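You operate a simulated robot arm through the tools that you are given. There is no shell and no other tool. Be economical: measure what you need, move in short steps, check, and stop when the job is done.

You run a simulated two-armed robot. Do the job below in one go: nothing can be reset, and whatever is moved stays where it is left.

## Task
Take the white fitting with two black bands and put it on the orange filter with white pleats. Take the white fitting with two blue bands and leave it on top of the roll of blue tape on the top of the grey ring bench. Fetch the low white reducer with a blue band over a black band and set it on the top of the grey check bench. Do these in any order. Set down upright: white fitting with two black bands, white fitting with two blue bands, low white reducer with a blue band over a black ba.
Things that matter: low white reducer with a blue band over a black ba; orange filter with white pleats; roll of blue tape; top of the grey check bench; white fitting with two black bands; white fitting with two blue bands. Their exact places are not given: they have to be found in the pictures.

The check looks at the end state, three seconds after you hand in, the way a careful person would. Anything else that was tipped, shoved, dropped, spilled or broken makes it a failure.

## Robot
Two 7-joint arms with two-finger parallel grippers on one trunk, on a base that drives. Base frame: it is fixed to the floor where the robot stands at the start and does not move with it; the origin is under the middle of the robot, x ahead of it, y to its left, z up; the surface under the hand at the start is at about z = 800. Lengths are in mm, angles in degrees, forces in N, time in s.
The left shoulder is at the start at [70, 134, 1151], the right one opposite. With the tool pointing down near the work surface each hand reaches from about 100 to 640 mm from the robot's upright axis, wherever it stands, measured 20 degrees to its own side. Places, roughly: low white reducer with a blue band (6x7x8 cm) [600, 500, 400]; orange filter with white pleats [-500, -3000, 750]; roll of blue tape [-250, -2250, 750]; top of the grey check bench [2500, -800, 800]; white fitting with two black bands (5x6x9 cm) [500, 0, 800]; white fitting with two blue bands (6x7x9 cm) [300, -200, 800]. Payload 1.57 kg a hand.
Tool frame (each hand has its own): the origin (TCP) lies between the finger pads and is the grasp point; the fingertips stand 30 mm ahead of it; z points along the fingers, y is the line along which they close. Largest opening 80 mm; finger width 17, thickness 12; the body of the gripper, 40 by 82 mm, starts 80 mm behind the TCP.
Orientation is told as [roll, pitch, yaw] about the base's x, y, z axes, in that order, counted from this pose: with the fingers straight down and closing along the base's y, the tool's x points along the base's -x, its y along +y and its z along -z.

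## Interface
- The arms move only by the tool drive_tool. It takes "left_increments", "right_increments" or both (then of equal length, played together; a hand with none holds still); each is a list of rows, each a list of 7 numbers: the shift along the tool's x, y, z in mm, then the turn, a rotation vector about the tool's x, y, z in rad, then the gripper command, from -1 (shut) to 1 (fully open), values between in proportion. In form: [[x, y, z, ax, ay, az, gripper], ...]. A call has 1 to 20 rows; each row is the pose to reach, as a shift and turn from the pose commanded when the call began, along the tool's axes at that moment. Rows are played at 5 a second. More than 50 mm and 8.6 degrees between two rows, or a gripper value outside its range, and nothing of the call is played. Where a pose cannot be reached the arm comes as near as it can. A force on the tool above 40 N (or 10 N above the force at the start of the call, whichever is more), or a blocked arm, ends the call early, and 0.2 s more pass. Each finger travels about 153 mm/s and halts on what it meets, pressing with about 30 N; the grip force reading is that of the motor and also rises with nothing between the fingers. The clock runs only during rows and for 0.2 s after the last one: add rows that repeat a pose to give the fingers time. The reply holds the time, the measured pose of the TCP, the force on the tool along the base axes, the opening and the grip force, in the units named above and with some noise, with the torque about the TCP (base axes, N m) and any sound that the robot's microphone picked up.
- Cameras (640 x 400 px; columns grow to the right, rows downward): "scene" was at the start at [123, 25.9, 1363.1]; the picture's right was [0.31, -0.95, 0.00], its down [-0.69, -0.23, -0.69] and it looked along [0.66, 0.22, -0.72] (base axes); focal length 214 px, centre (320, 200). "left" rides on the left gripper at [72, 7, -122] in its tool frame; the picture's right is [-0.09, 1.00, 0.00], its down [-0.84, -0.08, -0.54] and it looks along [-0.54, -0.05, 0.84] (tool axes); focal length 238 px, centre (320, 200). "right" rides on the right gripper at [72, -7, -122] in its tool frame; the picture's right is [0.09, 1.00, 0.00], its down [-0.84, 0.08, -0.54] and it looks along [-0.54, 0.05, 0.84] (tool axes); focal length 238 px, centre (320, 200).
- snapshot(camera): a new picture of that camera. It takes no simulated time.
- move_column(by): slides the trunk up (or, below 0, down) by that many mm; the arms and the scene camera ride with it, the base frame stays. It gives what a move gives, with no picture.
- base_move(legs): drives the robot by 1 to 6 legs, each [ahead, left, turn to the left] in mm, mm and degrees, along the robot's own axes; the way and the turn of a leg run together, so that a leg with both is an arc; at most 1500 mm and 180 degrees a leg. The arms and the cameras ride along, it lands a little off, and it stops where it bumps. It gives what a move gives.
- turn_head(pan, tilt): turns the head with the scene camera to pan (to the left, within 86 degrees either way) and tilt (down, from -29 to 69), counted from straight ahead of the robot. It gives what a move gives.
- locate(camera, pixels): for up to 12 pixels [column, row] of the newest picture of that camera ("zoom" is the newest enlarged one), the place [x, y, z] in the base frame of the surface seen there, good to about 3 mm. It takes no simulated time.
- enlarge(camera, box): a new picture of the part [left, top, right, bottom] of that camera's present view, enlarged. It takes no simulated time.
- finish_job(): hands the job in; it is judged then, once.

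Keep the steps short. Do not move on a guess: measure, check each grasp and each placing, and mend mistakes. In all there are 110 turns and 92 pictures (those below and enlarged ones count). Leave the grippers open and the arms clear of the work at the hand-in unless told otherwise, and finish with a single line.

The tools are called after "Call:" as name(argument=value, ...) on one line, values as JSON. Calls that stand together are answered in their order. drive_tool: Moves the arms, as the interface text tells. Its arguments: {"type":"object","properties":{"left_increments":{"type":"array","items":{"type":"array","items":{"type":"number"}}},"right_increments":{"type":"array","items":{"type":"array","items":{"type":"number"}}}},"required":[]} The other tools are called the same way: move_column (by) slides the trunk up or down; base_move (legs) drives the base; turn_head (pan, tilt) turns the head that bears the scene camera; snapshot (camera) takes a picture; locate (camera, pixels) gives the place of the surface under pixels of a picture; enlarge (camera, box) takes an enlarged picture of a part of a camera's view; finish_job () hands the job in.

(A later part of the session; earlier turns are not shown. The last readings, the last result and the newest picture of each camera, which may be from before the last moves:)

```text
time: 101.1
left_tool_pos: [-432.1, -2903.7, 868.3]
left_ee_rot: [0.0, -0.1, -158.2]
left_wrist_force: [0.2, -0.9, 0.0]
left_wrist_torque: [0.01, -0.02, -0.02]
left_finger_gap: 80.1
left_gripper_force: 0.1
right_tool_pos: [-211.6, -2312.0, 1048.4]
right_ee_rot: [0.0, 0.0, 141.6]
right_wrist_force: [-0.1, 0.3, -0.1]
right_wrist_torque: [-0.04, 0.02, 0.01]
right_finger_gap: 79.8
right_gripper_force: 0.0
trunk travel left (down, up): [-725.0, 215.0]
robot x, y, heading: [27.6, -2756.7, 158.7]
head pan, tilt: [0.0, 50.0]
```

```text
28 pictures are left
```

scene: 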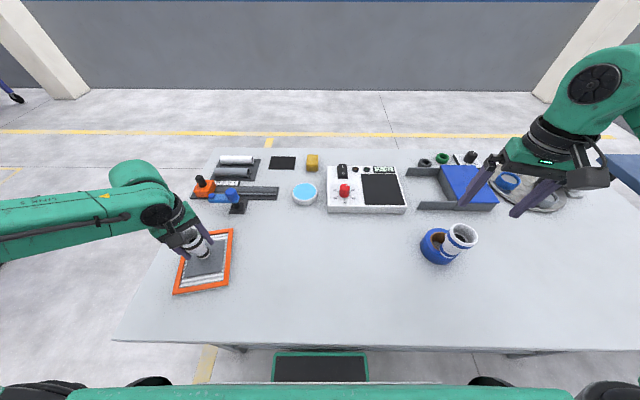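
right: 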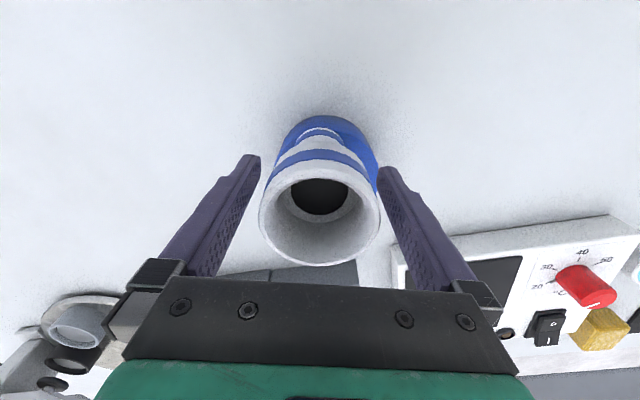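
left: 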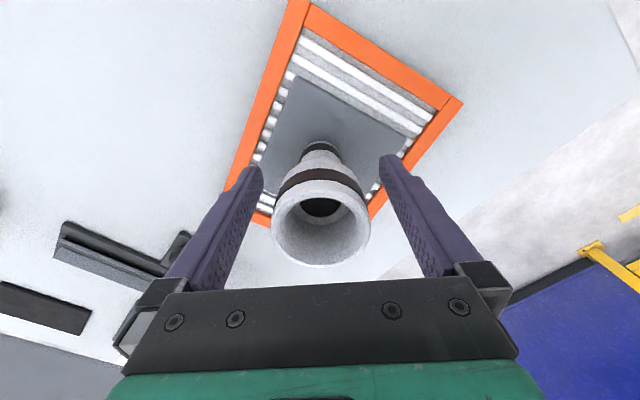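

A stands on the filter. Raise the left hand straight up and look at the bench.

Call:
drive_tool(left_increments=[[0, 0, -20, 0, 0, 0, 1], [0, 0, -50, 0, 0, 0, 1], [0, 0, -90, 0, 0, 0, 1], [0, 0, -130, 0, 0, 0, 1], [0, 0, -180, 0, 0, 0, 1], [0, 0, -180, 0, 0, 0, 1]])

Call:
snapshot(camera="scene")

```text
time: 102.5
left_tool_pos: [-432.9, -2905.1, 1050.1]
left_ee_rot: [-0.1, 0.0, -158.2]
left_wrist_force: [0.1, 0.5, 0.3]
left_wrist_torque: [-0.02, -0.01, -0.01]
left_finger_gap: 80.0
left_gripper_force: 0.1
right_tool_pos: [-211.9, -2312.6, 1049.3]
right_ee_rot: [0.0, 0.0, 141.6]
right_wrist_force: [-0.7, 0.2, 0.6]
right_wrist_torque: [0.0, 0.0, 0.0]
right_finger_gap: 80.1
right_gripper_force: 0.0
trunk travel left (down, up): [-725.0, 215.0]
robot x, y, heading: [30.4, -2756.0, 158.8]
head pan, tilt: [0.0, 50.0]
```

```text
27 pictures are left
```

scene: 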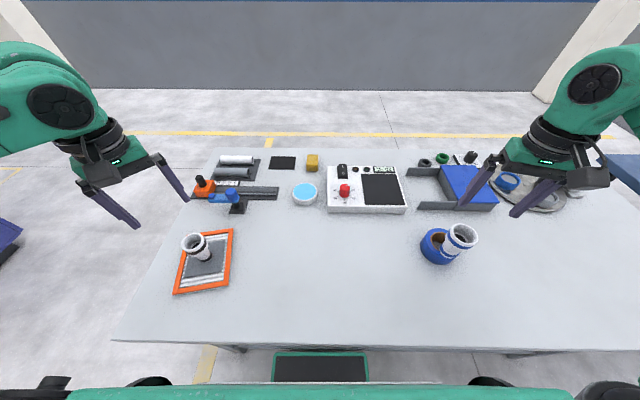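

Both placings are good. Now return for the reducer: back off and drive round the bench's end to the west aisle.

Call:
base_move(legs=[[-600, 0, 0], [493, 1185, 0], [1253, -50, 0]])

```text
time: 117.8
left_tool_pos: [-1936.9, -3481.1, 1049.7]
left_ee_rot: [-0.2, -0.1, -159.0]
left_wrist_force: [-0.3, 0.6, -0.7]
left_wrist_torque: [0.04, -0.04, -0.01]
left_finger_gap: 79.7
left_gripper_force: 0.1
right_tool_pos: [-1706.8, -2889.8, 1049.0]
right_ee_rot: [-0.1, 0.0, 140.9]
right_wrist_force: [-0.7, -0.2, -0.1]
right_wrist_torque: [-0.02, 0.02, -0.01]
right_finger_gap: 80.4
right_gripper_force: 0.0
trunk travel left (down, up): [-725.0, 215.0]
robot x, y, heading: [-1471.1, -3340.2, 158.2]
head pan, tilt: [0.0, 50.0]
```

Call:
base_move(legs=[[271, -1313, 0], [271, -1313, 0], [0, 0, 179.5]])

Call:
turn_head(pan=20, tilt=25)

Call:
snapshot(camera="scene")

```text
time: 138.4
left_tool_pos: [-601.6, -474.2, 1049.9]
left_ee_rot: [-0.2, -0.1, 28.7]
left_wrist_force: [0.5, 0.1, 0.9]
left_wrist_torque: [-0.02, 0.0, -0.02]
left_finger_gap: 80.0
left_gripper_force: 0.1
right_tool_pos: [-749.4, -1090.6, 1049.6]
right_ee_rot: [0.0, 0.0, -31.6]
right_wrist_force: [1.2, 0.6, 0.0]
right_wrist_torque: [0.02, -0.01, -0.03]
right_finger_gap: 79.9
right_gripper_force: 0.0
trunk travel left (down, up): [-725.0, 215.0]
robot x, y, heading: [-1043.3, -676.7, -14.3]
head pan, tilt: [0.0, 50.0]
```

```text
time: 139.3
left_tool_pos: [-601.1, -474.0, 1051.1]
left_ee_rot: [-0.1, -0.1, 28.7]
left_wrist_force: [-0.4, -0.2, -1.0]
left_wrist_torque: [0.01, -0.02, -0.01]
left_finger_gap: 80.0
left_gripper_force: 0.0
right_tool_pos: [-749.3, -1091.1, 1048.4]
right_ee_rot: [0.1, 0.0, -31.5]
right_wrist_force: [0.4, -0.6, 0.1]
right_wrist_torque: [-0.01, 0.02, 0.03]
right_finger_gap: 80.1
right_gripper_force: 0.0
trunk travel left (down, up): [-725.0, 215.0]
robot x, y, heading: [-1039.7, -677.6, -14.2]
head pan, tilt: [20.0, 25.0]
```

```text
26 pictures are left
```

scene: 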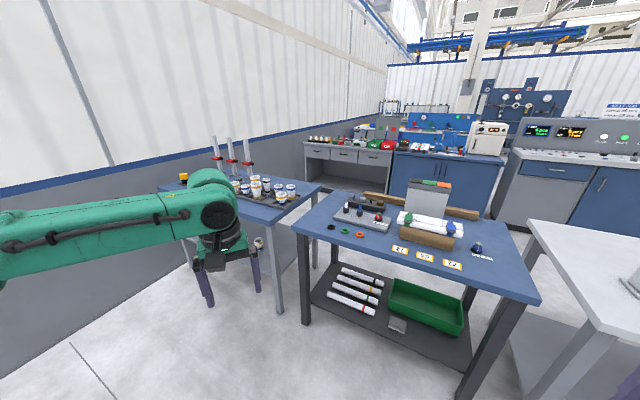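

Call:
locate(camera="scene", pixels=[[150, 290], [60, 330], [190, 270], [170, 185], [275, 310], [300, 320], [150, 190], [320, 185]])

Call:
base_move(legs=[[405, 1100, -8]])

Call:
turn_head(pan=20, tilt=35)

Call:
snapshot(camera="scene")

```text
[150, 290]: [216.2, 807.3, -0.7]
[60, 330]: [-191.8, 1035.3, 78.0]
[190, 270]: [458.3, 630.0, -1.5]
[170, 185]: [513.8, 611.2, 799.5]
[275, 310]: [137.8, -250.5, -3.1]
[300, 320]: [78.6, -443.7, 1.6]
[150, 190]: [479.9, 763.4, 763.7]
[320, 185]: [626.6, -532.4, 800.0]
```

```text
time: 145.5
left_tool_pos: [171.7, 408.3, 1048.9]
left_ee_rot: [-0.1, -0.1, 20.3]
left_wrist_force: [-0.1, -0.1, -0.5]
left_wrist_torque: [0.01, -0.01, 0.07]
left_finger_gap: 80.1
left_gripper_force: 0.0
right_tool_pos: [-65.2, -179.5, 1048.1]
right_ee_rot: [-0.1, 0.0, -39.9]
right_wrist_force: [0.0, -0.8, -0.1]
right_wrist_torque: [0.01, 0.02, -0.04]
right_finger_gap: 79.9
right_gripper_force: 0.0
trunk travel left (down, up): [-725.0, 215.0]
robot x, y, heading: [-296.0, 274.3, -22.8]
head pan, tilt: [20.0, 25.0]
```

```text
time: 146.2
left_tool_pos: [172.0, 408.1, 1050.3]
left_ee_rot: [-0.1, -0.1, 20.3]
left_wrist_force: [-0.1, 0.4, 1.4]
left_wrist_torque: [-0.02, 0.02, 0.03]
left_finger_gap: 80.2
left_gripper_force: 0.0
right_tool_pos: [-64.6, -180.1, 1049.3]
right_ee_rot: [0.0, 0.0, -40.0]
right_wrist_force: [-0.9, 0.3, -0.8]
right_wrist_torque: [-0.03, 0.03, -0.01]
right_finger_gap: 80.2
right_gripper_force: 0.1
trunk travel left (down, up): [-725.0, 215.0]
robot x, y, heading: [-293.8, 272.0, -22.9]
head pan, tilt: [20.0, 35.0]
```

```text
25 pictures are left
```

scene: 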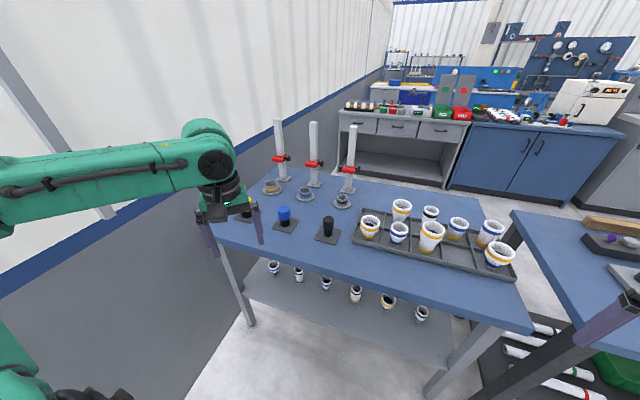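

I need to know where the left elbow lies versus the wall. Look left and also zoom to the shelf.

Call:
enlarge(camera="scene", box=[225, 240, 345, 320])

Call:
locate(camera="zoom", pixels=[[238, 130], [282, 130], [260, 120], [260, 165], [255, 185], [245, 145], [390, 155], [540, 210], [100, 255], [600, 390], [290, 185]])

Call:
turn_head(pan=80, tilt=25)

Call:
snapshot(camera="scene")

Call:
locate(camera="scene", pixels=[[200, 100], [320, 100], [440, 100], [320, 200], [200, 200], [440, 200], [320, 300], [500, 150], [100, 200], [560, 300]])

```text
5.00 times, centred on (285, 280) of scene
```

zoom: 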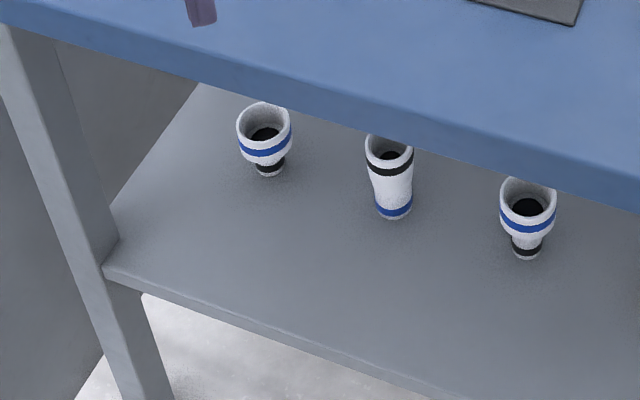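

```text
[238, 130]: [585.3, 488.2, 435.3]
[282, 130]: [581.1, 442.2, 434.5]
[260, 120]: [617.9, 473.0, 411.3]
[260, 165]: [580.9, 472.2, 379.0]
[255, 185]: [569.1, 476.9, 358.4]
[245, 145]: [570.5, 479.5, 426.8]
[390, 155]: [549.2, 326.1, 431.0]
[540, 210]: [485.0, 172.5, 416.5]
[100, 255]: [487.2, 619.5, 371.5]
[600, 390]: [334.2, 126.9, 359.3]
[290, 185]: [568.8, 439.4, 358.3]
```

```text
time: 147.5
left_tool_pos: [173.0, 409.0, 1049.5]
left_ee_rot: [-0.1, -0.1, 20.3]
left_wrist_force: [-0.6, -0.3, -0.5]
left_wrist_torque: [0.0, 0.01, 0.01]
left_finger_gap: 79.9
left_gripper_force: 0.1
right_tool_pos: [-65.3, -179.2, 1048.8]
right_ee_rot: [0.0, -0.1, -39.9]
right_wrist_force: [0.5, 0.1, 0.2]
right_wrist_torque: [0.0, -0.04, 0.01]
right_finger_gap: 80.3
right_gripper_force: 0.0
trunk travel left (down, up): [-725.0, 215.0]
robot x, y, heading: [-294.4, 272.9, -22.7]
head pan, tilt: [80.0, 25.0]
```

```text
23 pictures are left
```

scene: 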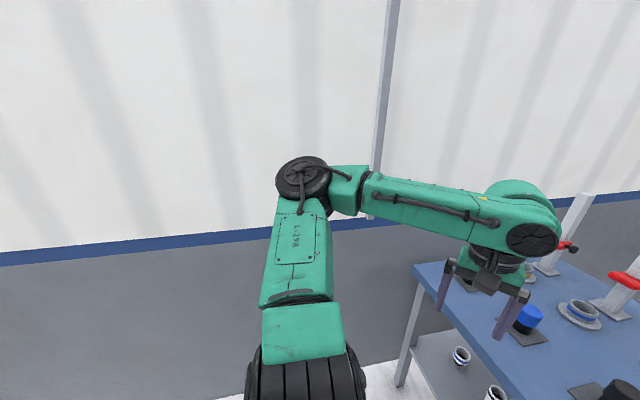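

```text
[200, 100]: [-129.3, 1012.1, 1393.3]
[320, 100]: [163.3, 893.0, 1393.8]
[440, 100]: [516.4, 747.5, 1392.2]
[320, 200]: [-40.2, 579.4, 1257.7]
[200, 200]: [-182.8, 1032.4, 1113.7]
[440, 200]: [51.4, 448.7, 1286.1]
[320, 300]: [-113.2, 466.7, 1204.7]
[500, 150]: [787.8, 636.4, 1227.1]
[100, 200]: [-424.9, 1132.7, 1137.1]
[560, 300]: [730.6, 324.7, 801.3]
```

Elbow sticks ~450 mm left; standing at s≈360 keeps it clear of the wall. Now, in free floor, retract the right hand and turn the left hand's yaw by −28°.

Call:
drive_tool(left_increments=[[0, 0, 0, 0, 0, 0.1, 1], [0, 0, 0, 0, 0, 0.2, 1], [0, 0, 0, 0, 0, 0.3, 1], [0, 0, 0, 0, 0, 0.4, 1], [0, 0, 0, 0, 0, 0.49, 1], [0, 0, 0, 0, 0, 0.49, 1]], right_increments=[[36, -11, 0, 0, 0, 0, 1], [73, -22, 0, 0, 0, 0, 1], [109, -34, 0, 0, 0, 0, 1], [145, -45, 0, 0, 0, 0, 1], [181, -56, 0, 0, 0, 0, 1], [181, -56, 0, 0, 0, 0, 1]])

Call:
drive_tool(left_increments=[[0, 0, 0, 0, -0.13, 0, 1], [0, 0, 0, 0, -0.26, 0, 1], [0, 0, 0, 0, -0.39, 0, 1], [0, 0, 0, 0, -0.52, 0, 1], [0, 0, 0, 0, -0.65, 0, 1], [0, 0, 0, 0, -0.78, 0, 1], [0, 0, 0, 0, -0.78, 0, 1]])

```text
time: 148.9
left_tool_pos: [172.1, 407.5, 1049.2]
left_ee_rot: [-0.1, -0.1, -7.9]
left_wrist_force: [-0.3, -0.8, -0.4]
left_wrist_torque: [0.04, 0.02, -0.04]
left_finger_gap: 80.1
left_gripper_force: 0.0
right_tool_pos: [-239.6, -107.3, 1050.5]
right_ee_rot: [0.0, 0.2, -39.9]
right_wrist_force: [0.3, -0.6, 0.2]
right_wrist_torque: [0.03, 0.0, -0.02]
right_finger_gap: 80.0
right_gripper_force: 0.0
trunk travel left (down, up): [-725.0, 215.0]
robot x, y, heading: [-295.5, 272.1, -22.8]
head pan, tilt: [80.0, 25.0]
```

```text
time: 150.5
left_tool_pos: [253.6, 428.7, 1063.3]
left_ee_rot: [-0.4, -44.6, -7.3]
left_wrist_force: [1.4, 0.7, 0.8]
left_wrist_torque: [-0.01, 0.01, -0.03]
left_finger_gap: 79.8
left_gripper_force: 0.0
left hand out of reach, approached as far as the arm can: row 3, 4, 5, 6, 7
right_tool_pos: [-239.6, -106.4, 1051.5]
right_ee_rot: [0.0, -0.1, -39.9]
right_wrist_force: [-0.4, 0.0, 0.3]
right_wrist_torque: [-0.02, -0.02, 0.04]
right_finger_gap: 80.1
right_gripper_force: 0.1
trunk travel left (down, up): [-725.0, 215.0]
robot x, y, heading: [-293.0, 271.6, -22.9]
head pan, tilt: [80.0, 25.0]
```

Hand is pitched 45° (arm can't come nearer than ~440 ahead). Back off 150, lower the trunk 590.

Call:
base_move(legs=[[-150, 0, 0]])

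Call:
move_column(by=-590)

Call:
turn_head(pan=30, tilt=15)

Call:
snapshot(camera="scene")

```text
time: 151.9
left_tool_pos: [116.3, 485.1, 1061.6]
left_ee_rot: [-0.3, -44.5, -7.6]
left_wrist_force: [1.3, -0.4, 0.0]
left_wrist_torque: [0.02, -0.03, 0.01]
left_finger_gap: 79.9
left_gripper_force: 0.0
right_tool_pos: [-377.6, -50.3, 1051.0]
right_ee_rot: [-0.2, 0.2, -39.9]
right_wrist_force: [0.6, -0.6, -0.3]
right_wrist_torque: [-0.01, 0.04, 0.01]
right_finger_gap: 79.5
right_gripper_force: 0.1
trunk travel left (down, up): [-725.0, 215.0]
robot x, y, heading: [-432.4, 332.2, -22.8]
head pan, tilt: [80.0, 25.0]
```

```text
refused: -590 is not a number from -400 to 400
```

```text
time: 153.0
left_tool_pos: [114.8, 484.6, 1063.2]
left_ee_rot: [-0.3, -44.7, -7.6]
left_wrist_force: [-1.1, -0.6, 0.9]
left_wrist_torque: [0.0, 0.04, 0.0]
left_finger_gap: 80.1
left_gripper_force: 0.1
right_tool_pos: [-379.1, -49.3, 1051.3]
right_ee_rot: [-0.1, 0.0, -40.1]
right_wrist_force: [0.5, 0.0, 0.1]
right_wrist_torque: [0.0, 0.0, -0.04]
right_finger_gap: 80.0
right_gripper_force: 0.0
trunk travel left (down, up): [-725.0, 215.0]
robot x, y, heading: [-433.4, 330.8, -22.7]
head pan, tilt: [30.0, 15.0]
```

```text
22 pictures are left
```

scene: 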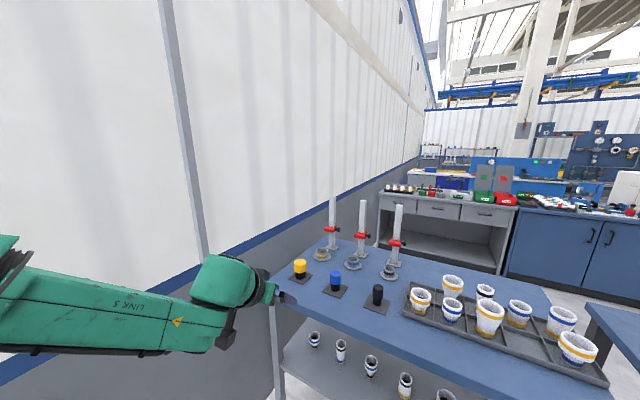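

The limit is 400 per call; lower in two steps of 295.

Call:
move_column(by=-295)

Call:
move_column(by=-295)

Call:
snapshot(camera="scene")

Call:
snapshot(camera="left")

```text
time: 156.0
left_tool_pos: [116.7, 484.7, 767.6]
left_ee_rot: [-0.4, -44.5, -7.6]
left_wrist_force: [0.4, -0.4, -0.4]
left_wrist_torque: [0.04, 0.02, -0.01]
left_finger_gap: 79.8
left_gripper_force: 0.1
right_tool_pos: [-377.4, -49.8, 755.1]
right_ee_rot: [0.0, -0.1, -40.0]
right_wrist_force: [0.4, 0.3, 0.2]
right_wrist_torque: [-0.03, 0.01, -0.01]
right_finger_gap: 80.2
right_gripper_force: 0.1
trunk travel left (down, up): [-430.0, 510.0]
robot x, y, heading: [-430.2, 331.2, -23.1]
head pan, tilt: [30.0, 15.0]
```

```text
time: 159.0
left_tool_pos: [115.5, 484.3, 472.3]
left_ee_rot: [-0.2, -44.6, -7.7]
left_wrist_force: [0.4, 0.4, -0.2]
left_wrist_torque: [0.0, 0.02, 0.03]
left_finger_gap: 79.7
left_gripper_force: 0.0
right_tool_pos: [-378.5, -51.2, 461.7]
right_ee_rot: [-0.1, 0.0, -40.0]
right_wrist_force: [0.5, 0.1, -0.2]
right_wrist_torque: [-0.01, -0.01, 0.02]
right_finger_gap: 80.1
right_gripper_force: 0.1
trunk travel left (down, up): [-135.0, 805.0]
robot x, y, heading: [-429.6, 332.1, -22.7]
head pan, tilt: [30.0, 15.0]
```

```text
21 pictures are left
```

scene: 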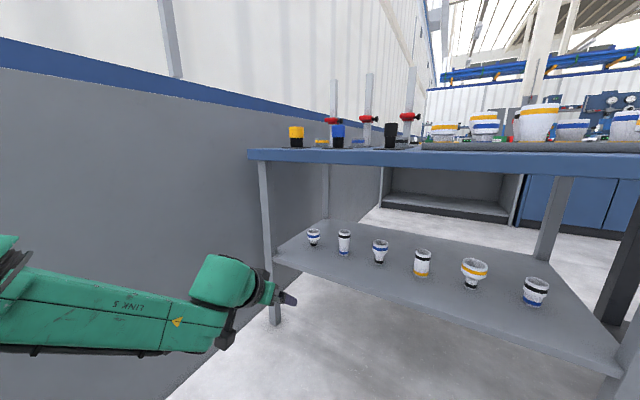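

```text
20 pictures are left
```

left: 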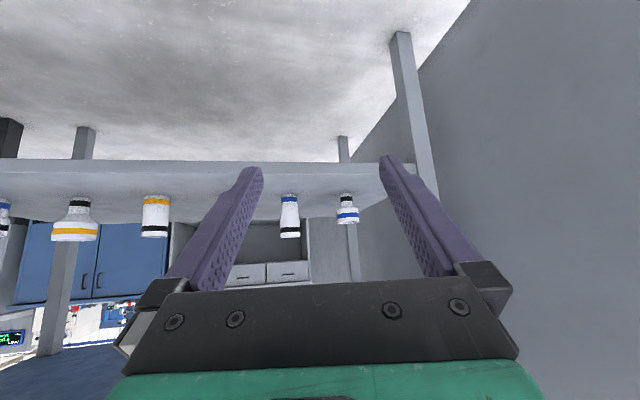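

Call:
enlarge(camera="scene", box=[250, 145, 400, 275])

Call:
locate(camera="zoom", pixels=[[236, 262], [236, 290], [222, 262], [250, 262], [236, 305], [236, 248], [90, 330], [68, 200], [110, 350], [340, 300], [250, 40], [75, 60]])

```text
3.08 times, centred on (325, 210) of scene
```

zoom: 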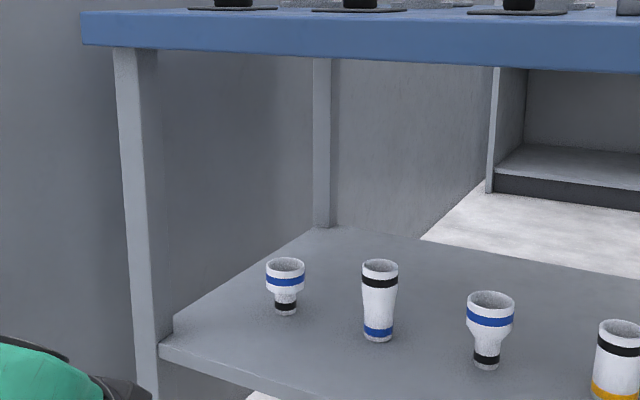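

```text
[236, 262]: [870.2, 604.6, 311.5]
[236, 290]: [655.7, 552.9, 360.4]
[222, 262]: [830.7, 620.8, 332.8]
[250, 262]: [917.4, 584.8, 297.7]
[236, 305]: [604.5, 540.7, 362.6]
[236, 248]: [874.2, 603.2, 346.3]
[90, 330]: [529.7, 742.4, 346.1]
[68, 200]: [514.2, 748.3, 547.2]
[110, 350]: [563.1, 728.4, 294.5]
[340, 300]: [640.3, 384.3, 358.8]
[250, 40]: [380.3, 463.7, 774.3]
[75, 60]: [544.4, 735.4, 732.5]
```

Call:
locate(camera="zoom", pixels=[[285, 284], [268, 272], [304, 272], [285, 307], [278, 307], [294, 307], [285, 262], [285, 318], [376, 300], [140, 300], [165, 350], [250, 50]])

```text
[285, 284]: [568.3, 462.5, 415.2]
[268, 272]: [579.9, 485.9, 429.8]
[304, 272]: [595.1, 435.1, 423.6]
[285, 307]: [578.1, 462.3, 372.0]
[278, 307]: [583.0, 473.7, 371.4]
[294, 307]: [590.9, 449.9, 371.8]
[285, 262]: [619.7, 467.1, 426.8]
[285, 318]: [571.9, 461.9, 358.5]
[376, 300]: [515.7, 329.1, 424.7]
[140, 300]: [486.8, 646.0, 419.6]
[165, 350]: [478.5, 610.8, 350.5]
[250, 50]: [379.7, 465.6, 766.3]
```

Reducer centre ≈(593,466), rim z≈436, shelf z≈359. Drive left 147 then ahead 370 to bring the hand 80 mm short of it at z 472.

Call:
base_move(legs=[[0, 147, 0], [370, 0, 0]])

Call:
snapshot(camera="left")

Call:
snapshot(camera="scene")

```text
time: 162.2
left_tool_pos: [503.6, 478.5, 472.3]
left_ee_rot: [-0.3, -44.6, -7.8]
left_wrist_force: [0.6, 0.2, -0.4]
left_wrist_torque: [0.01, 0.0, -0.02]
left_finger_gap: 80.1
left_gripper_force: 0.2
right_tool_pos: [5.9, -52.5, 461.7]
right_ee_rot: [0.0, 0.0, -40.2]
right_wrist_force: [0.3, -0.4, 0.4]
right_wrist_torque: [0.0, 0.0, -0.02]
right_finger_gap: 79.9
right_gripper_force: 0.0
trunk travel left (down, up): [-135.0, 805.0]
robot x, y, heading: [-43.8, 328.7, -23.2]
head pan, tilt: [30.0, 15.0]
```

```text
18 pictures are left
```

left: 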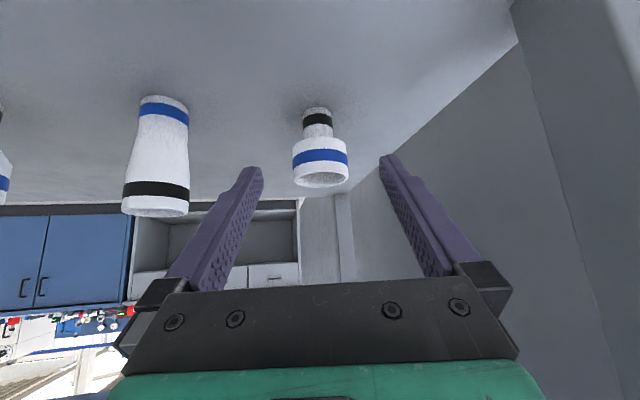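

```text
17 pictures are left
```

scene: 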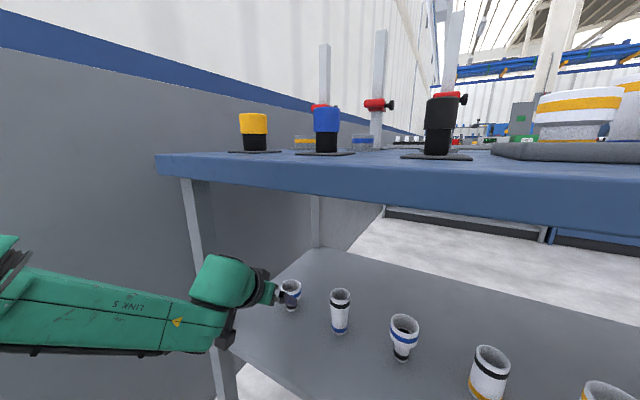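

Reducer is between the finger lines. Measure it from the hand camera.

Call:
enlarge(camera="left", box=[270, 90, 370, 200])

Call:
locate(camera="left", pixels=[[294, 168], [346, 166], [320, 156], [320, 140], [318, 118], [305, 120], [331, 120], [320, 176], [320, 186], [317, 108]])

```text
3.64 times, centred on (320, 145) of left
```

zoom: 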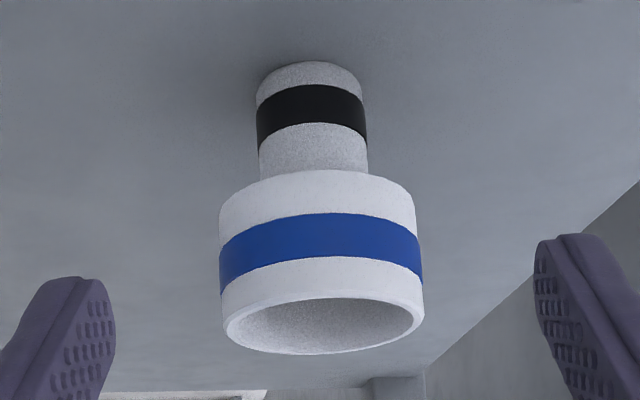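

```text
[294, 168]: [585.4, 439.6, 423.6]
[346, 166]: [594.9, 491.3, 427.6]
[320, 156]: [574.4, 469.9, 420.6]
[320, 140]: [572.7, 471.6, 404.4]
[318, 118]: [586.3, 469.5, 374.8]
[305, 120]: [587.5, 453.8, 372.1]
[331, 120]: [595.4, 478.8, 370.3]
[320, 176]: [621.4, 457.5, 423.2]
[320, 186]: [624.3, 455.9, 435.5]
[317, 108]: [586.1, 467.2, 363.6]
```

Centre ≈(598,466.5), cylinder z 395–437, Ø53. Lower 57, then advance 95 along the approach, fingers open.

Call:
drive_tool(left_increments=[[13, 0, 13.5, 0, 0, 0, 1], [27, 0, 27, 0, 0, 0, 1], [40, 0, 40.6, 0, 0, 0, 1], [23, 0.3, 57, 0, 0, 0, 1], [6, 0.5, 74, 0, 0, 0, 1], [-11, 0.8, 91, 0, 0, 0, 1], [-27.8, 1, 107.4, 0, 0, 0, 1], [-27.8, 1, 107.4, 0, 0, 0, 1]])

Call:
snapshot(camera="left")

```text
time: 164.0
left_tool_pos: [597.0, 467.9, 415.0]
left_ee_rot: [-0.3, -44.6, -7.8]
left_wrist_force: [0.0, -0.1, -0.5]
left_wrist_torque: [0.05, -0.01, 0.01]
left_finger_gap: 80.1
left_gripper_force: 0.0
right_tool_pos: [7.8, -52.4, 461.5]
right_ee_rot: [0.0, 0.0, -40.2]
right_wrist_force: [0.6, 0.6, -1.4]
right_wrist_torque: [0.01, 0.01, 0.01]
right_finger_gap: 79.8
right_gripper_force: 0.0
trunk travel left (down, up): [-135.0, 805.0]
robot x, y, heading: [-42.5, 328.0, -23.2]
head pan, tilt: [30.0, 15.0]
```

```text
15 pictures are left
```

left: 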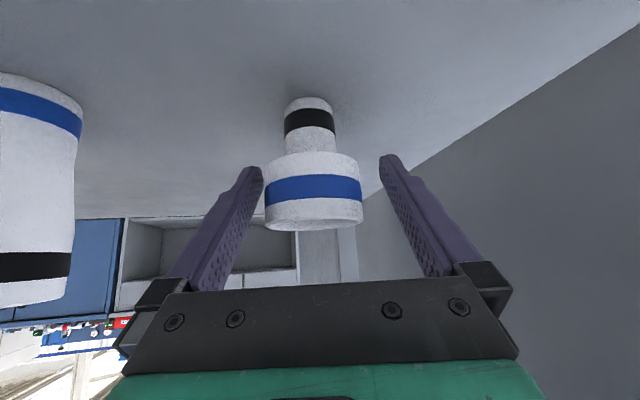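

Object is ~3.5 mm toward −y. Shift and close, then lift 8 mm slowly.

Call:
drive_tool(left_increments=[[0, -3.5, 0, 0, 0, 0, 1], [0, -3.5, 0, 0, 0, 0, 0.6], [0, -3.5, 0, 0, 0, 0, 0.3], [0, -3.5, 0, 0, 0, 0, -1], [0, -3.5, 0, 0, 0, 0, -1], [0, -3.5, 0, 0, 0, 0, -1], [0, -3.5, 0, 0, 0, 0, -1], [-1.4, -3.5, -1.4, 0, 0, 0, -1], [-3.5, -3.5, -3.5, 0, 0, 0, -1], [-5.6, -3.5, -5.7, 0, 0, 0, -1]])

Call:
snapshot(camera="left")

```text
time: 166.2
left_tool_pos: [597.6, 464.3, 424.1]
left_ee_rot: [-0.2, -44.6, -7.7]
left_wrist_force: [0.7, -0.5, 0.1]
left_wrist_torque: [0.02, -0.01, -0.02]
left_finger_gap: 54.2
left_gripper_force: 30.1
right_tool_pos: [6.6, -52.5, 460.8]
right_ee_rot: [0.0, 0.0, -40.3]
right_wrist_force: [0.2, 0.5, 0.2]
right_wrist_torque: [0.02, 0.02, 0.0]
right_finger_gap: 80.0
right_gripper_force: 0.0
trunk travel left (down, up): [-135.0, 805.0]
robot x, y, heading: [-42.0, 329.0, -23.2]
head pan, tilt: [30.0, 15.0]
```

```text
14 pictures are left
```

left: 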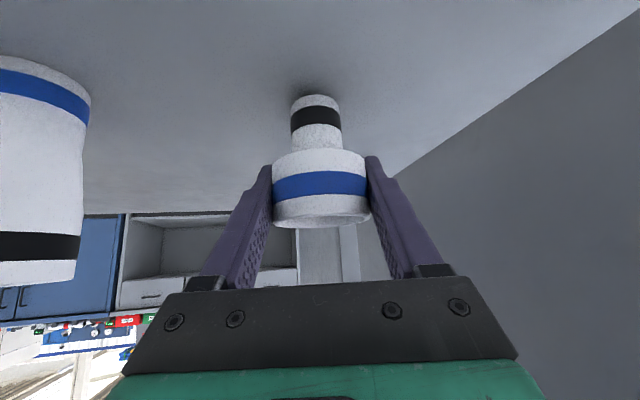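

Gripped (gap 54) and following. Lift 45 mm more.

Call:
drive_tool(left_increments=[[-3.5, 0, -3.6, 0, 0, 0, -1], [-9, 0, -9, 0, 0, 0, -1], [-16, 0, -16, 0, 0, 0, -1], [-24, 0, -24, 0, 0, 0, -1], [-32, 0, -32, 0, 0, 0, -1], [-32, 0, -32, 0, 0, 0, -1]])

Call:
snapshot(camera="left")

```text
time: 167.6
left_tool_pos: [595.4, 464.1, 469.5]
left_ee_rot: [-0.3, -44.6, -7.8]
left_wrist_force: [-0.2, 0.5, -0.8]
left_wrist_torque: [0.0, 0.02, -0.01]
left_finger_gap: 54.5
left_gripper_force: 29.9
right_tool_pos: [6.1, -53.0, 460.3]
right_ee_rot: [0.1, 0.0, -40.2]
right_wrist_force: [-0.5, 0.0, 1.0]
right_wrist_torque: [-0.01, 0.0, -0.03]
right_finger_gap: 80.1
right_gripper_force: 0.1
trunk travel left (down, up): [-135.0, 805.0]
robot x, y, heading: [-45.1, 330.1, -23.4]
head pan, tilt: [30.0, 15.0]
```

```text
13 pictures are left
```

left: 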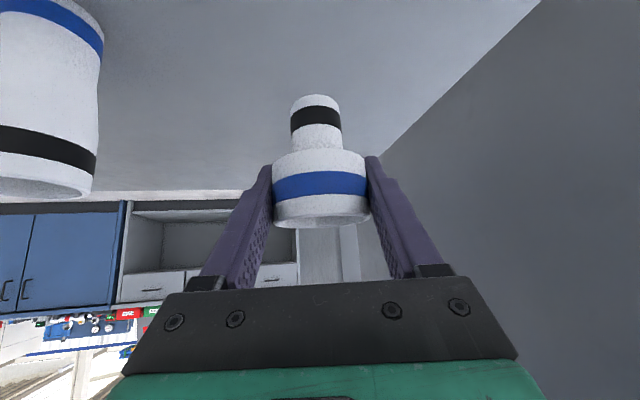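

Reducer held (bottom ≈ TCP−56). Back straight out 550 mm, then raise the trunk.

Call:
base_move(legs=[[-550, 0, 0]])

Call:
move_column(by=300)

Call:
move_column(by=300)

Call:
snapshot(camera="left")

```text
time: 170.7
left_tool_pos: [103.0, 674.2, 468.5]
left_ee_rot: [-0.4, -44.6, -7.8]
left_wrist_force: [-0.3, 0.5, -1.2]
left_wrist_torque: [-0.03, 0.0, 0.0]
left_finger_gap: 54.5
left_gripper_force: 30.2
right_tool_pos: [-487.6, 157.4, 461.7]
right_ee_rot: [0.0, 0.0, -40.2]
right_wrist_force: [0.4, 0.7, -0.3]
right_wrist_torque: [0.0, -0.03, -0.02]
right_finger_gap: 80.2
right_gripper_force: 0.1
trunk travel left (down, up): [-135.0, 805.0]
robot x, y, heading: [-536.2, 536.2, -23.2]
head pan, tilt: [30.0, 15.0]
```

```text
time: 173.7
left_tool_pos: [102.7, 674.5, 768.0]
left_ee_rot: [-0.3, -44.6, -7.8]
left_wrist_force: [-0.2, -0.6, -1.7]
left_wrist_torque: [0.01, 0.0, -0.01]
left_finger_gap: 54.1
left_gripper_force: 30.8
right_tool_pos: [-486.3, 157.5, 761.0]
right_ee_rot: [0.0, 0.0, -40.2]
right_wrist_force: [-0.1, 0.3, -0.8]
right_wrist_torque: [-0.02, -0.03, -0.02]
right_finger_gap: 79.9
right_gripper_force: 0.0
trunk travel left (down, up): [-435.0, 505.0]
robot x, y, heading: [-537.4, 536.2, -23.2]
head pan, tilt: [30.0, 15.0]
```

```text
time: 176.7
left_tool_pos: [102.8, 673.7, 1069.6]
left_ee_rot: [-0.3, -44.6, -7.7]
left_wrist_force: [0.0, -0.6, -0.8]
left_wrist_torque: [0.02, 0.0, -0.01]
left_finger_gap: 54.4
left_gripper_force: 30.2
right_tool_pos: [-486.2, 156.3, 1060.2]
right_ee_rot: [0.0, 0.0, -40.3]
right_wrist_force: [0.4, 0.0, 0.3]
right_wrist_torque: [0.01, 0.01, 0.0]
right_finger_gap: 79.9
right_gripper_force: 0.0
trunk travel left (down, up): [-735.0, 205.0]
robot x, y, heading: [-539.9, 534.6, -23.0]
head pan, tilt: [30.0, 15.0]
```

```text
12 pictures are left
```

left: 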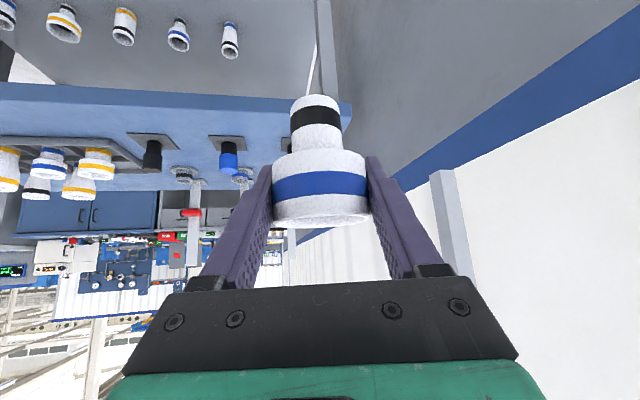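

Good hold. Drive back around: first three legs down the aisle.

Call:
base_move(legs=[[46, -1272, 0], [286, -1292, 0], [305, -1338, 0]])

```text
time: 195.6
left_tool_pos: [-918.0, -3127.3, 1067.8]
left_ee_rot: [-0.4, -44.6, -10.9]
left_wrist_force: [-0.6, 0.0, -1.2]
left_wrist_torque: [0.02, 0.0, 0.01]
left_finger_gap: 54.4
left_gripper_force: 29.9
right_tool_pos: [-1533.4, -3612.9, 1059.6]
right_ee_rot: [0.0, -0.1, -43.3]
right_wrist_force: [0.4, -0.5, 0.2]
right_wrist_torque: [0.02, 0.04, 0.01]
right_finger_gap: 80.0
right_gripper_force: 0.0
trunk travel left (down, up): [-735.0, 205.0]
robot x, y, heading: [-1565.4, -3229.1, -26.3]
head pan, tilt: [30.0, 15.0]
```

Call:
base_move(legs=[[1453, -86, 3], [234, 972, 0]])

```text
time: 207.3
left_tool_pos: [917.7, -3045.5, 1068.1]
left_ee_rot: [-0.3, -44.5, -8.2]
left_wrist_force: [-1.0, -1.3, -1.1]
left_wrist_torque: [-0.01, 0.02, 0.02]
left_finger_gap: 54.1
left_gripper_force: 29.7
right_tool_pos: [325.9, -3558.3, 1061.5]
right_ee_rot: [-0.1, 0.0, -40.6]
right_wrist_force: [-0.8, 0.2, 0.4]
right_wrist_torque: [-0.02, 0.03, -0.04]
right_finger_gap: 79.7
right_gripper_force: 0.0
trunk travel left (down, up): [-735.0, 205.0]
robot x, y, heading: [276.9, -3172.8, -23.4]
head pan, tilt: [30.0, 15.0]
```

Look up the corridor to the left before driving.

Call:
turn_head(pan=75, tilt=20)

Call:
snapshot(camera="scene")

Call:
locate(camera="scene", pixels=[[100, 300], [250, 200], [300, 220], [350, 250], [200, 200], [400, 220], [450, 200], [320, 320]])

```text
time: 208.4
left_tool_pos: [917.4, -3044.6, 1068.6]
left_ee_rot: [-0.3, -44.7, -8.1]
left_wrist_force: [0.6, -0.9, -1.2]
left_wrist_torque: [0.02, 0.0, -0.01]
left_finger_gap: 54.2
left_gripper_force: 30.4
right_tool_pos: [325.7, -3559.0, 1060.1]
right_ee_rot: [-0.1, 0.0, -40.5]
right_wrist_force: [-0.5, -0.3, 0.0]
right_wrist_torque: [0.02, 0.01, 0.01]
right_finger_gap: 79.8
right_gripper_force: 0.0
trunk travel left (down, up): [-735.0, 205.0]
robot x, y, heading: [282.7, -3178.5, -23.4]
head pan, tilt: [75.0, 20.0]
```

```text
11 pictures are left
```

scene: 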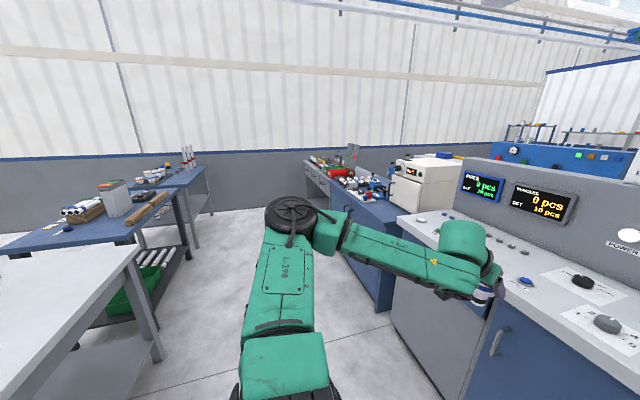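

```text
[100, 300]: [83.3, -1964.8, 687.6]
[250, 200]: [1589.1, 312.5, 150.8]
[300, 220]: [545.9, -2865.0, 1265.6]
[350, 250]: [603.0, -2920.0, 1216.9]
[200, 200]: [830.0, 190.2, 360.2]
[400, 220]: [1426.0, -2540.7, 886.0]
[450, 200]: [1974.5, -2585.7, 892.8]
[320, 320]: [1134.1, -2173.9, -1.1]
```

Corridor is clear. Drive up it, keeping mid-way.

Call:
base_move(legs=[[-143, 1330, 0], [72, 1490, 0]])

Call:
turn_head(pan=10, tilt=30)

Call:
snapshot(camera="scene")

```text
time: 222.0
left_tool_pos: [1872.9, -402.3, 1068.9]
left_ee_rot: [-0.3, -44.6, -7.0]
left_wrist_force: [0.2, 0.2, -1.0]
left_wrist_torque: [0.02, 0.03, 0.01]
left_finger_gap: 54.3
left_gripper_force: 30.3
right_tool_pos: [1290.4, -927.6, 1061.4]
right_ee_rot: [0.1, 0.1, -39.5]
right_wrist_force: [-1.2, -0.8, 0.5]
right_wrist_torque: [0.01, -0.03, 0.0]
right_finger_gap: 80.0
right_gripper_force: 0.1
trunk travel left (down, up): [-735.0, 205.0]
robot x, y, heading: [1236.6, -547.6, -22.7]
head pan, tilt: [75.0, 20.0]
```

```text
time: 223.3
left_tool_pos: [1873.5, -402.1, 1068.8]
left_ee_rot: [-0.4, -44.6, -7.1]
left_wrist_force: [-0.1, 0.1, -1.1]
left_wrist_torque: [0.03, -0.01, 0.04]
left_finger_gap: 54.4
left_gripper_force: 29.7
right_tool_pos: [1290.7, -927.4, 1060.7]
right_ee_rot: [0.0, -0.1, -39.5]
right_wrist_force: [0.1, -0.5, -0.3]
right_wrist_torque: [-0.01, -0.06, 0.0]
right_finger_gap: 80.2
right_gripper_force: 0.0
trunk travel left (down, up): [-735.0, 205.0]
robot x, y, heading: [1237.8, -549.9, -22.2]
head pan, tilt: [10.0, 30.0]
```

```text
10 pictures are left
```

scene: 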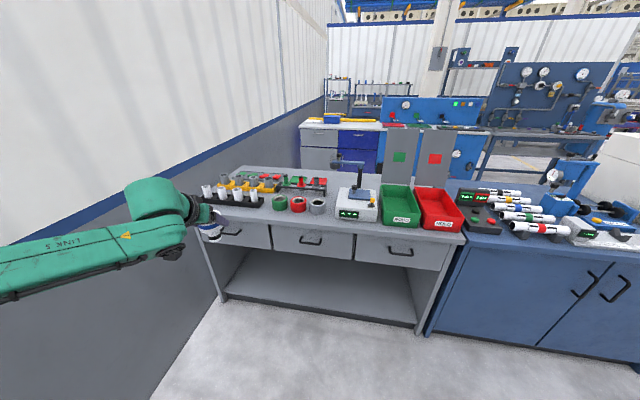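

Enlarge the bench top to find a free spot.

Call:
enlarge(camera="scene", box=[195, 150, 475, 270])

Call:
locate(camera="zoom", pixels=[[170, 155], [290, 170], [280, 140], [320, 150], [420, 170], [330, 130], [300, 130], [250, 145], [560, 195], [230, 165], [350, 172]])

```text
2.29 times, centred on (335, 210) of scene
```

zoom: 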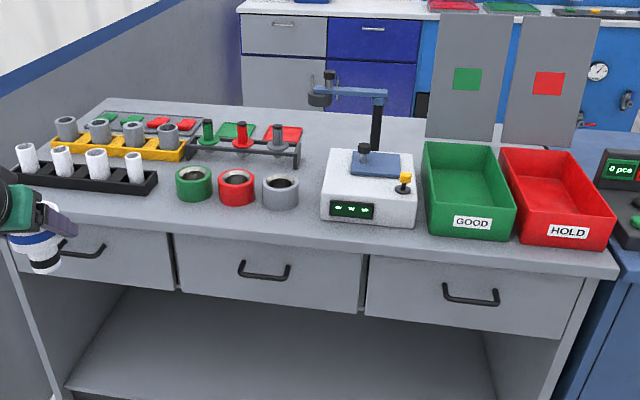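

```text
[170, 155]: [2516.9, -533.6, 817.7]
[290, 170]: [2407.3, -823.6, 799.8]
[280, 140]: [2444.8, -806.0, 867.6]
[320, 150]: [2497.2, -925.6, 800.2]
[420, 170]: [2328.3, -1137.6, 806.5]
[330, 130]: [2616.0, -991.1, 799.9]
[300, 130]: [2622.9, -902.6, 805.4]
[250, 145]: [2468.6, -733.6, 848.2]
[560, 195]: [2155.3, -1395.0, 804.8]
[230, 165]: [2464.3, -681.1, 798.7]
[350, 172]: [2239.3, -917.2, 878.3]
```

Call:
locate(camera="zoom", pixels=[[120, 205], [165, 205], [165, 222], [235, 212], [235, 232], [270, 218], [120, 193], [155, 190], [290, 238], [195, 203], [240, 206], [300, 200]])

```text
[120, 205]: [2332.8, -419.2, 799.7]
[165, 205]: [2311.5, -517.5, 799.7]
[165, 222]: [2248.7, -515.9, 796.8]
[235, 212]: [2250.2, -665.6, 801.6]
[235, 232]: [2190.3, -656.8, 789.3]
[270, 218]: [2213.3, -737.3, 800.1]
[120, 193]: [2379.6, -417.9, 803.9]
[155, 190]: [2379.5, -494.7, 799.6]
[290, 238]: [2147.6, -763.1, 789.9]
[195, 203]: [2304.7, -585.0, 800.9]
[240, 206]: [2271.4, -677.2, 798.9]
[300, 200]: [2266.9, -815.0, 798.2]
```

Front edge n≈2276; a free spot between the black rack's end and the green ring at D≈(2295,−498,800). Drive so the hand comes above it.

Call:
base_move(legs=[[0, 71, 0], [426, 0, 0]])

Call:
turn_head(pan=30, tilt=40)

Call:
snapshot(camera="scene")

Call:
snapshot(camera="left")

```text
time: 226.6
left_tool_pos: [2296.0, -494.4, 1069.1]
left_ee_rot: [-0.4, -44.6, -6.7]
left_wrist_force: [-0.3, -0.8, -1.0]
left_wrist_torque: [-0.02, 0.02, 0.0]
left_finger_gap: 54.1
left_gripper_force: 30.2
right_tool_pos: [1717.9, -1021.1, 1060.4]
right_ee_rot: [0.0, -0.1, -39.3]
right_wrist_force: [-0.2, -0.2, -1.7]
right_wrist_torque: [0.04, 0.0, -0.01]
right_finger_gap: 79.9
right_gripper_force: 0.1
trunk travel left (down, up): [-735.0, 205.0]
robot x, y, heading: [1657.2, -641.0, -22.0]
head pan, tilt: [10.0, 30.0]
```

```text
time: 227.4
left_tool_pos: [2296.0, -493.8, 1068.4]
left_ee_rot: [-0.3, -44.7, -6.7]
left_wrist_force: [0.0, 0.8, -0.6]
left_wrist_torque: [-0.02, 0.01, 0.01]
left_finger_gap: 54.3
left_gripper_force: 30.2
right_tool_pos: [1718.3, -1023.2, 1060.8]
right_ee_rot: [0.0, 0.0, -39.2]
right_wrist_force: [-0.6, 0.2, 1.0]
right_wrist_torque: [0.0, 0.01, 0.02]
right_finger_gap: 80.0
right_gripper_force: 0.0
trunk travel left (down, up): [-735.0, 205.0]
robot x, y, heading: [1657.7, -641.6, -22.2]
head pan, tilt: [30.0, 40.0]
```

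```text
8 pictures are left
```

scene: 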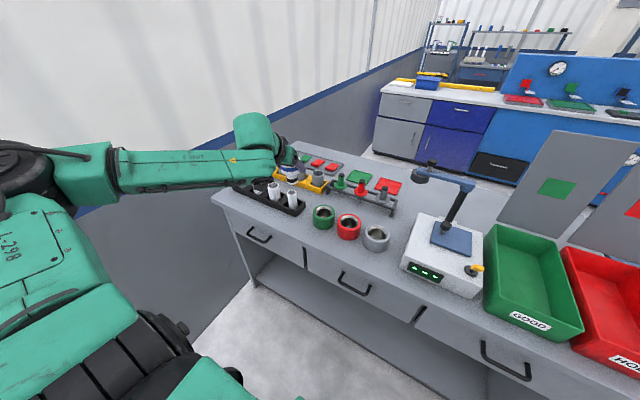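

```text
7 pictures are left
```

left: 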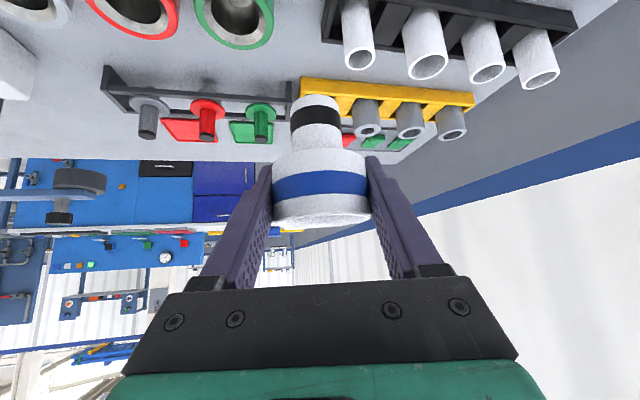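

Measure rack end, ring and spot precisely in these views, plus the held reducer.

Call:
locate(camera="left", pixels=[[325, 30], [325, 8], [275, 10], [240, 48], [300, 15], [295, 35], [320, 185], [318, 155], [318, 98], [345, 65]])

Call:
locate(camera="scene", pixels=[[305, 208], [298, 215], [314, 215], [322, 228], [305, 222], [290, 217], [308, 235], [293, 197], [323, 206]])

```text
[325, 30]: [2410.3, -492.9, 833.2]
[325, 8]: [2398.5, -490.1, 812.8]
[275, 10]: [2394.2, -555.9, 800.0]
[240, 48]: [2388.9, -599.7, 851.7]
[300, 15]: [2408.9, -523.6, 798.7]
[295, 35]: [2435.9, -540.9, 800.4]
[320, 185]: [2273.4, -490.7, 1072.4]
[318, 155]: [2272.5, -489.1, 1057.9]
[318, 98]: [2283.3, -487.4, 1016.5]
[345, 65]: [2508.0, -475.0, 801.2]
```

```text
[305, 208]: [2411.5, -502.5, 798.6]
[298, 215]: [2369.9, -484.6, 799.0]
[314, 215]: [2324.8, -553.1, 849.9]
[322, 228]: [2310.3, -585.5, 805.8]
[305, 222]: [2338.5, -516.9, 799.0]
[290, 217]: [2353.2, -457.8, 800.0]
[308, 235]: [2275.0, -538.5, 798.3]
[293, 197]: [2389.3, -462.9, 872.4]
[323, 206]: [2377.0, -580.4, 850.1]
```

Spot is clear: rack end y≈−492 at x≥2365, ring edge (2325,−553). Pull back 6 mm, then lower the trunk 195 (bottom ≈ 818).

Call:
drive_tool(left_increments=[[4.2, 0, -4.2, 0, 0, 0, -1], [4.2, 0, -4.2, 0, 0, 0, -1]])

Call:
move_column(by=-195)

Call:
snapshot(camera="left")

Call:
enlarge(camera="scene", box=[200, 60, 420, 220])

```text
time: 228.0
left_tool_pos: [2291.6, -493.3, 1068.6]
left_ee_rot: [-0.3, -44.5, -6.7]
left_wrist_force: [0.1, 0.2, -0.8]
left_wrist_torque: [-0.02, 0.02, 0.01]
left_finger_gap: 54.1
left_gripper_force: 30.1
right_tool_pos: [1717.5, -1022.8, 1061.5]
right_ee_rot: [0.0, 0.0, -39.3]
right_wrist_force: [0.0, 0.6, -0.4]
right_wrist_torque: [0.02, 0.0, 0.02]
right_finger_gap: 80.1
right_gripper_force: 0.1
trunk travel left (down, up): [-735.0, 205.0]
robot x, y, heading: [1658.2, -644.5, -22.1]
head pan, tilt: [30.0, 40.0]
```

```text
time: 230.1
left_tool_pos: [2290.1, -493.0, 873.3]
left_ee_rot: [-0.4, -44.5, -6.8]
left_wrist_force: [-1.2, -0.6, -1.1]
left_wrist_torque: [0.03, 0.01, -0.02]
left_finger_gap: 54.2
left_gripper_force: 30.0
right_tool_pos: [1716.6, -1022.6, 866.4]
right_ee_rot: [0.0, 0.0, -39.3]
right_wrist_force: [0.2, -0.3, 0.8]
right_wrist_torque: [-0.02, -0.01, -0.01]
right_finger_gap: 80.0
right_gripper_force: 0.0
trunk travel left (down, up): [-540.0, 400.0]
robot x, y, heading: [1661.1, -641.1, -22.0]
head pan, tilt: [30.0, 40.0]
```

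```text
6 pictures are left
```

left: 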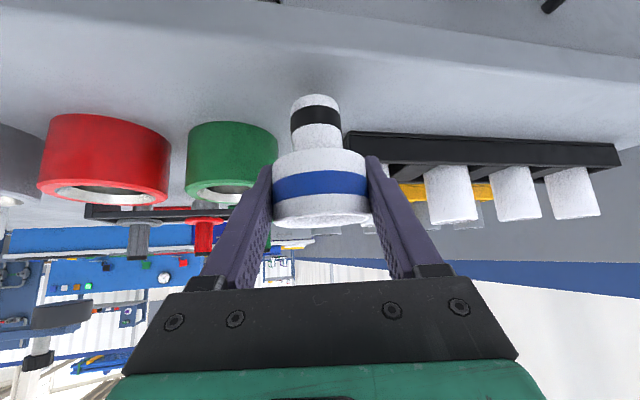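

```text
2.50 times, centred on (310, 140) of scene
```

zoom: 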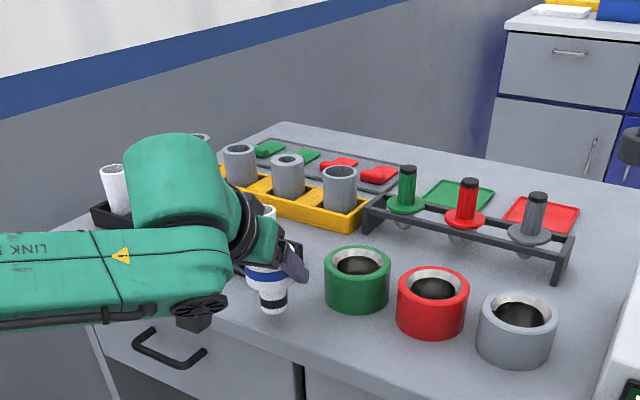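

All clear. Lower with the arm: 14 mm, then small steps until contact.

Call:
drive_tool(left_increments=[[4.2, 0, 4.3, 0, 0, 0, -1], [8.4, 0, 8.5, 0, 0, 0, -1], [10.5, 0, 10.7, 0, 0, 0, -1]])

Call:
drive_tool(left_increments=[[0.7, 0, 0.7, 0, 0, 0, -1], [1.4, 0, 1.4, 0, 0, 0, -1], [1.4, 0, 1.4, 0, 0, 0, -1]])

```text
time: 230.9
left_tool_pos: [2290.6, -493.9, 859.7]
left_ee_rot: [-0.3, -44.5, -6.7]
left_wrist_force: [0.7, -0.5, -1.0]
left_wrist_torque: [0.01, -0.01, -0.02]
left_finger_gap: 54.0
left_gripper_force: 30.0
right_tool_pos: [1717.4, -1023.1, 866.1]
right_ee_rot: [0.1, 0.1, -39.2]
right_wrist_force: [0.2, -0.1, 0.0]
right_wrist_torque: [-0.03, -0.01, 0.01]
right_finger_gap: 80.0
right_gripper_force: 0.1
trunk travel left (down, up): [-540.0, 400.0]
robot x, y, heading: [1656.5, -644.8, -22.0]
head pan, tilt: [30.0, 40.0]
```

```text
time: 231.7
left_tool_pos: [2290.9, -494.5, 856.4]
left_ee_rot: [-0.4, -44.7, -6.7]
left_wrist_force: [-0.8, -1.4, 0.7]
left_wrist_torque: [0.01, -0.04, -0.01]
left_finger_gap: 54.1
left_gripper_force: 30.0
right_tool_pos: [1717.2, -1022.2, 865.5]
right_ee_rot: [0.0, 0.0, -39.2]
right_wrist_force: [-0.5, 0.6, -0.5]
right_wrist_torque: [0.04, -0.01, -0.01]
right_finger_gap: 79.8
right_gripper_force: 0.1
trunk travel left (down, up): [-540.0, 400.0]
robot x, y, heading: [1662.4, -641.3, -22.2]
head pan, tilt: [30.0, 40.0]
```

Call:
drive_tool(left_increments=[[0.7, 0, 0.7, 0, 0, 0, -1], [0.7, 0, 0.7, 0, 0, 0, -1]])

```text
time: 232.3
left_tool_pos: [2289.0, -492.9, 856.6]
left_ee_rot: [-0.2, -44.7, -6.7]
left_wrist_force: [0.5, 0.7, 6.3]
left_wrist_torque: [0.13, -0.02, -0.01]
left_finger_gap: 54.3
left_gripper_force: 30.5
right_tool_pos: [1716.2, -1021.1, 866.3]
right_ee_rot: [-0.1, -0.1, -39.2]
right_wrist_force: [0.2, -0.3, 0.6]
right_wrist_torque: [0.01, 0.01, 0.0]
right_finger_gap: 79.8
right_gripper_force: 0.0
trunk travel left (down, up): [-540.0, 400.0]
robot x, y, heading: [1656.3, -640.9, -22.0]
head pan, tilt: [30.0, 40.0]
```

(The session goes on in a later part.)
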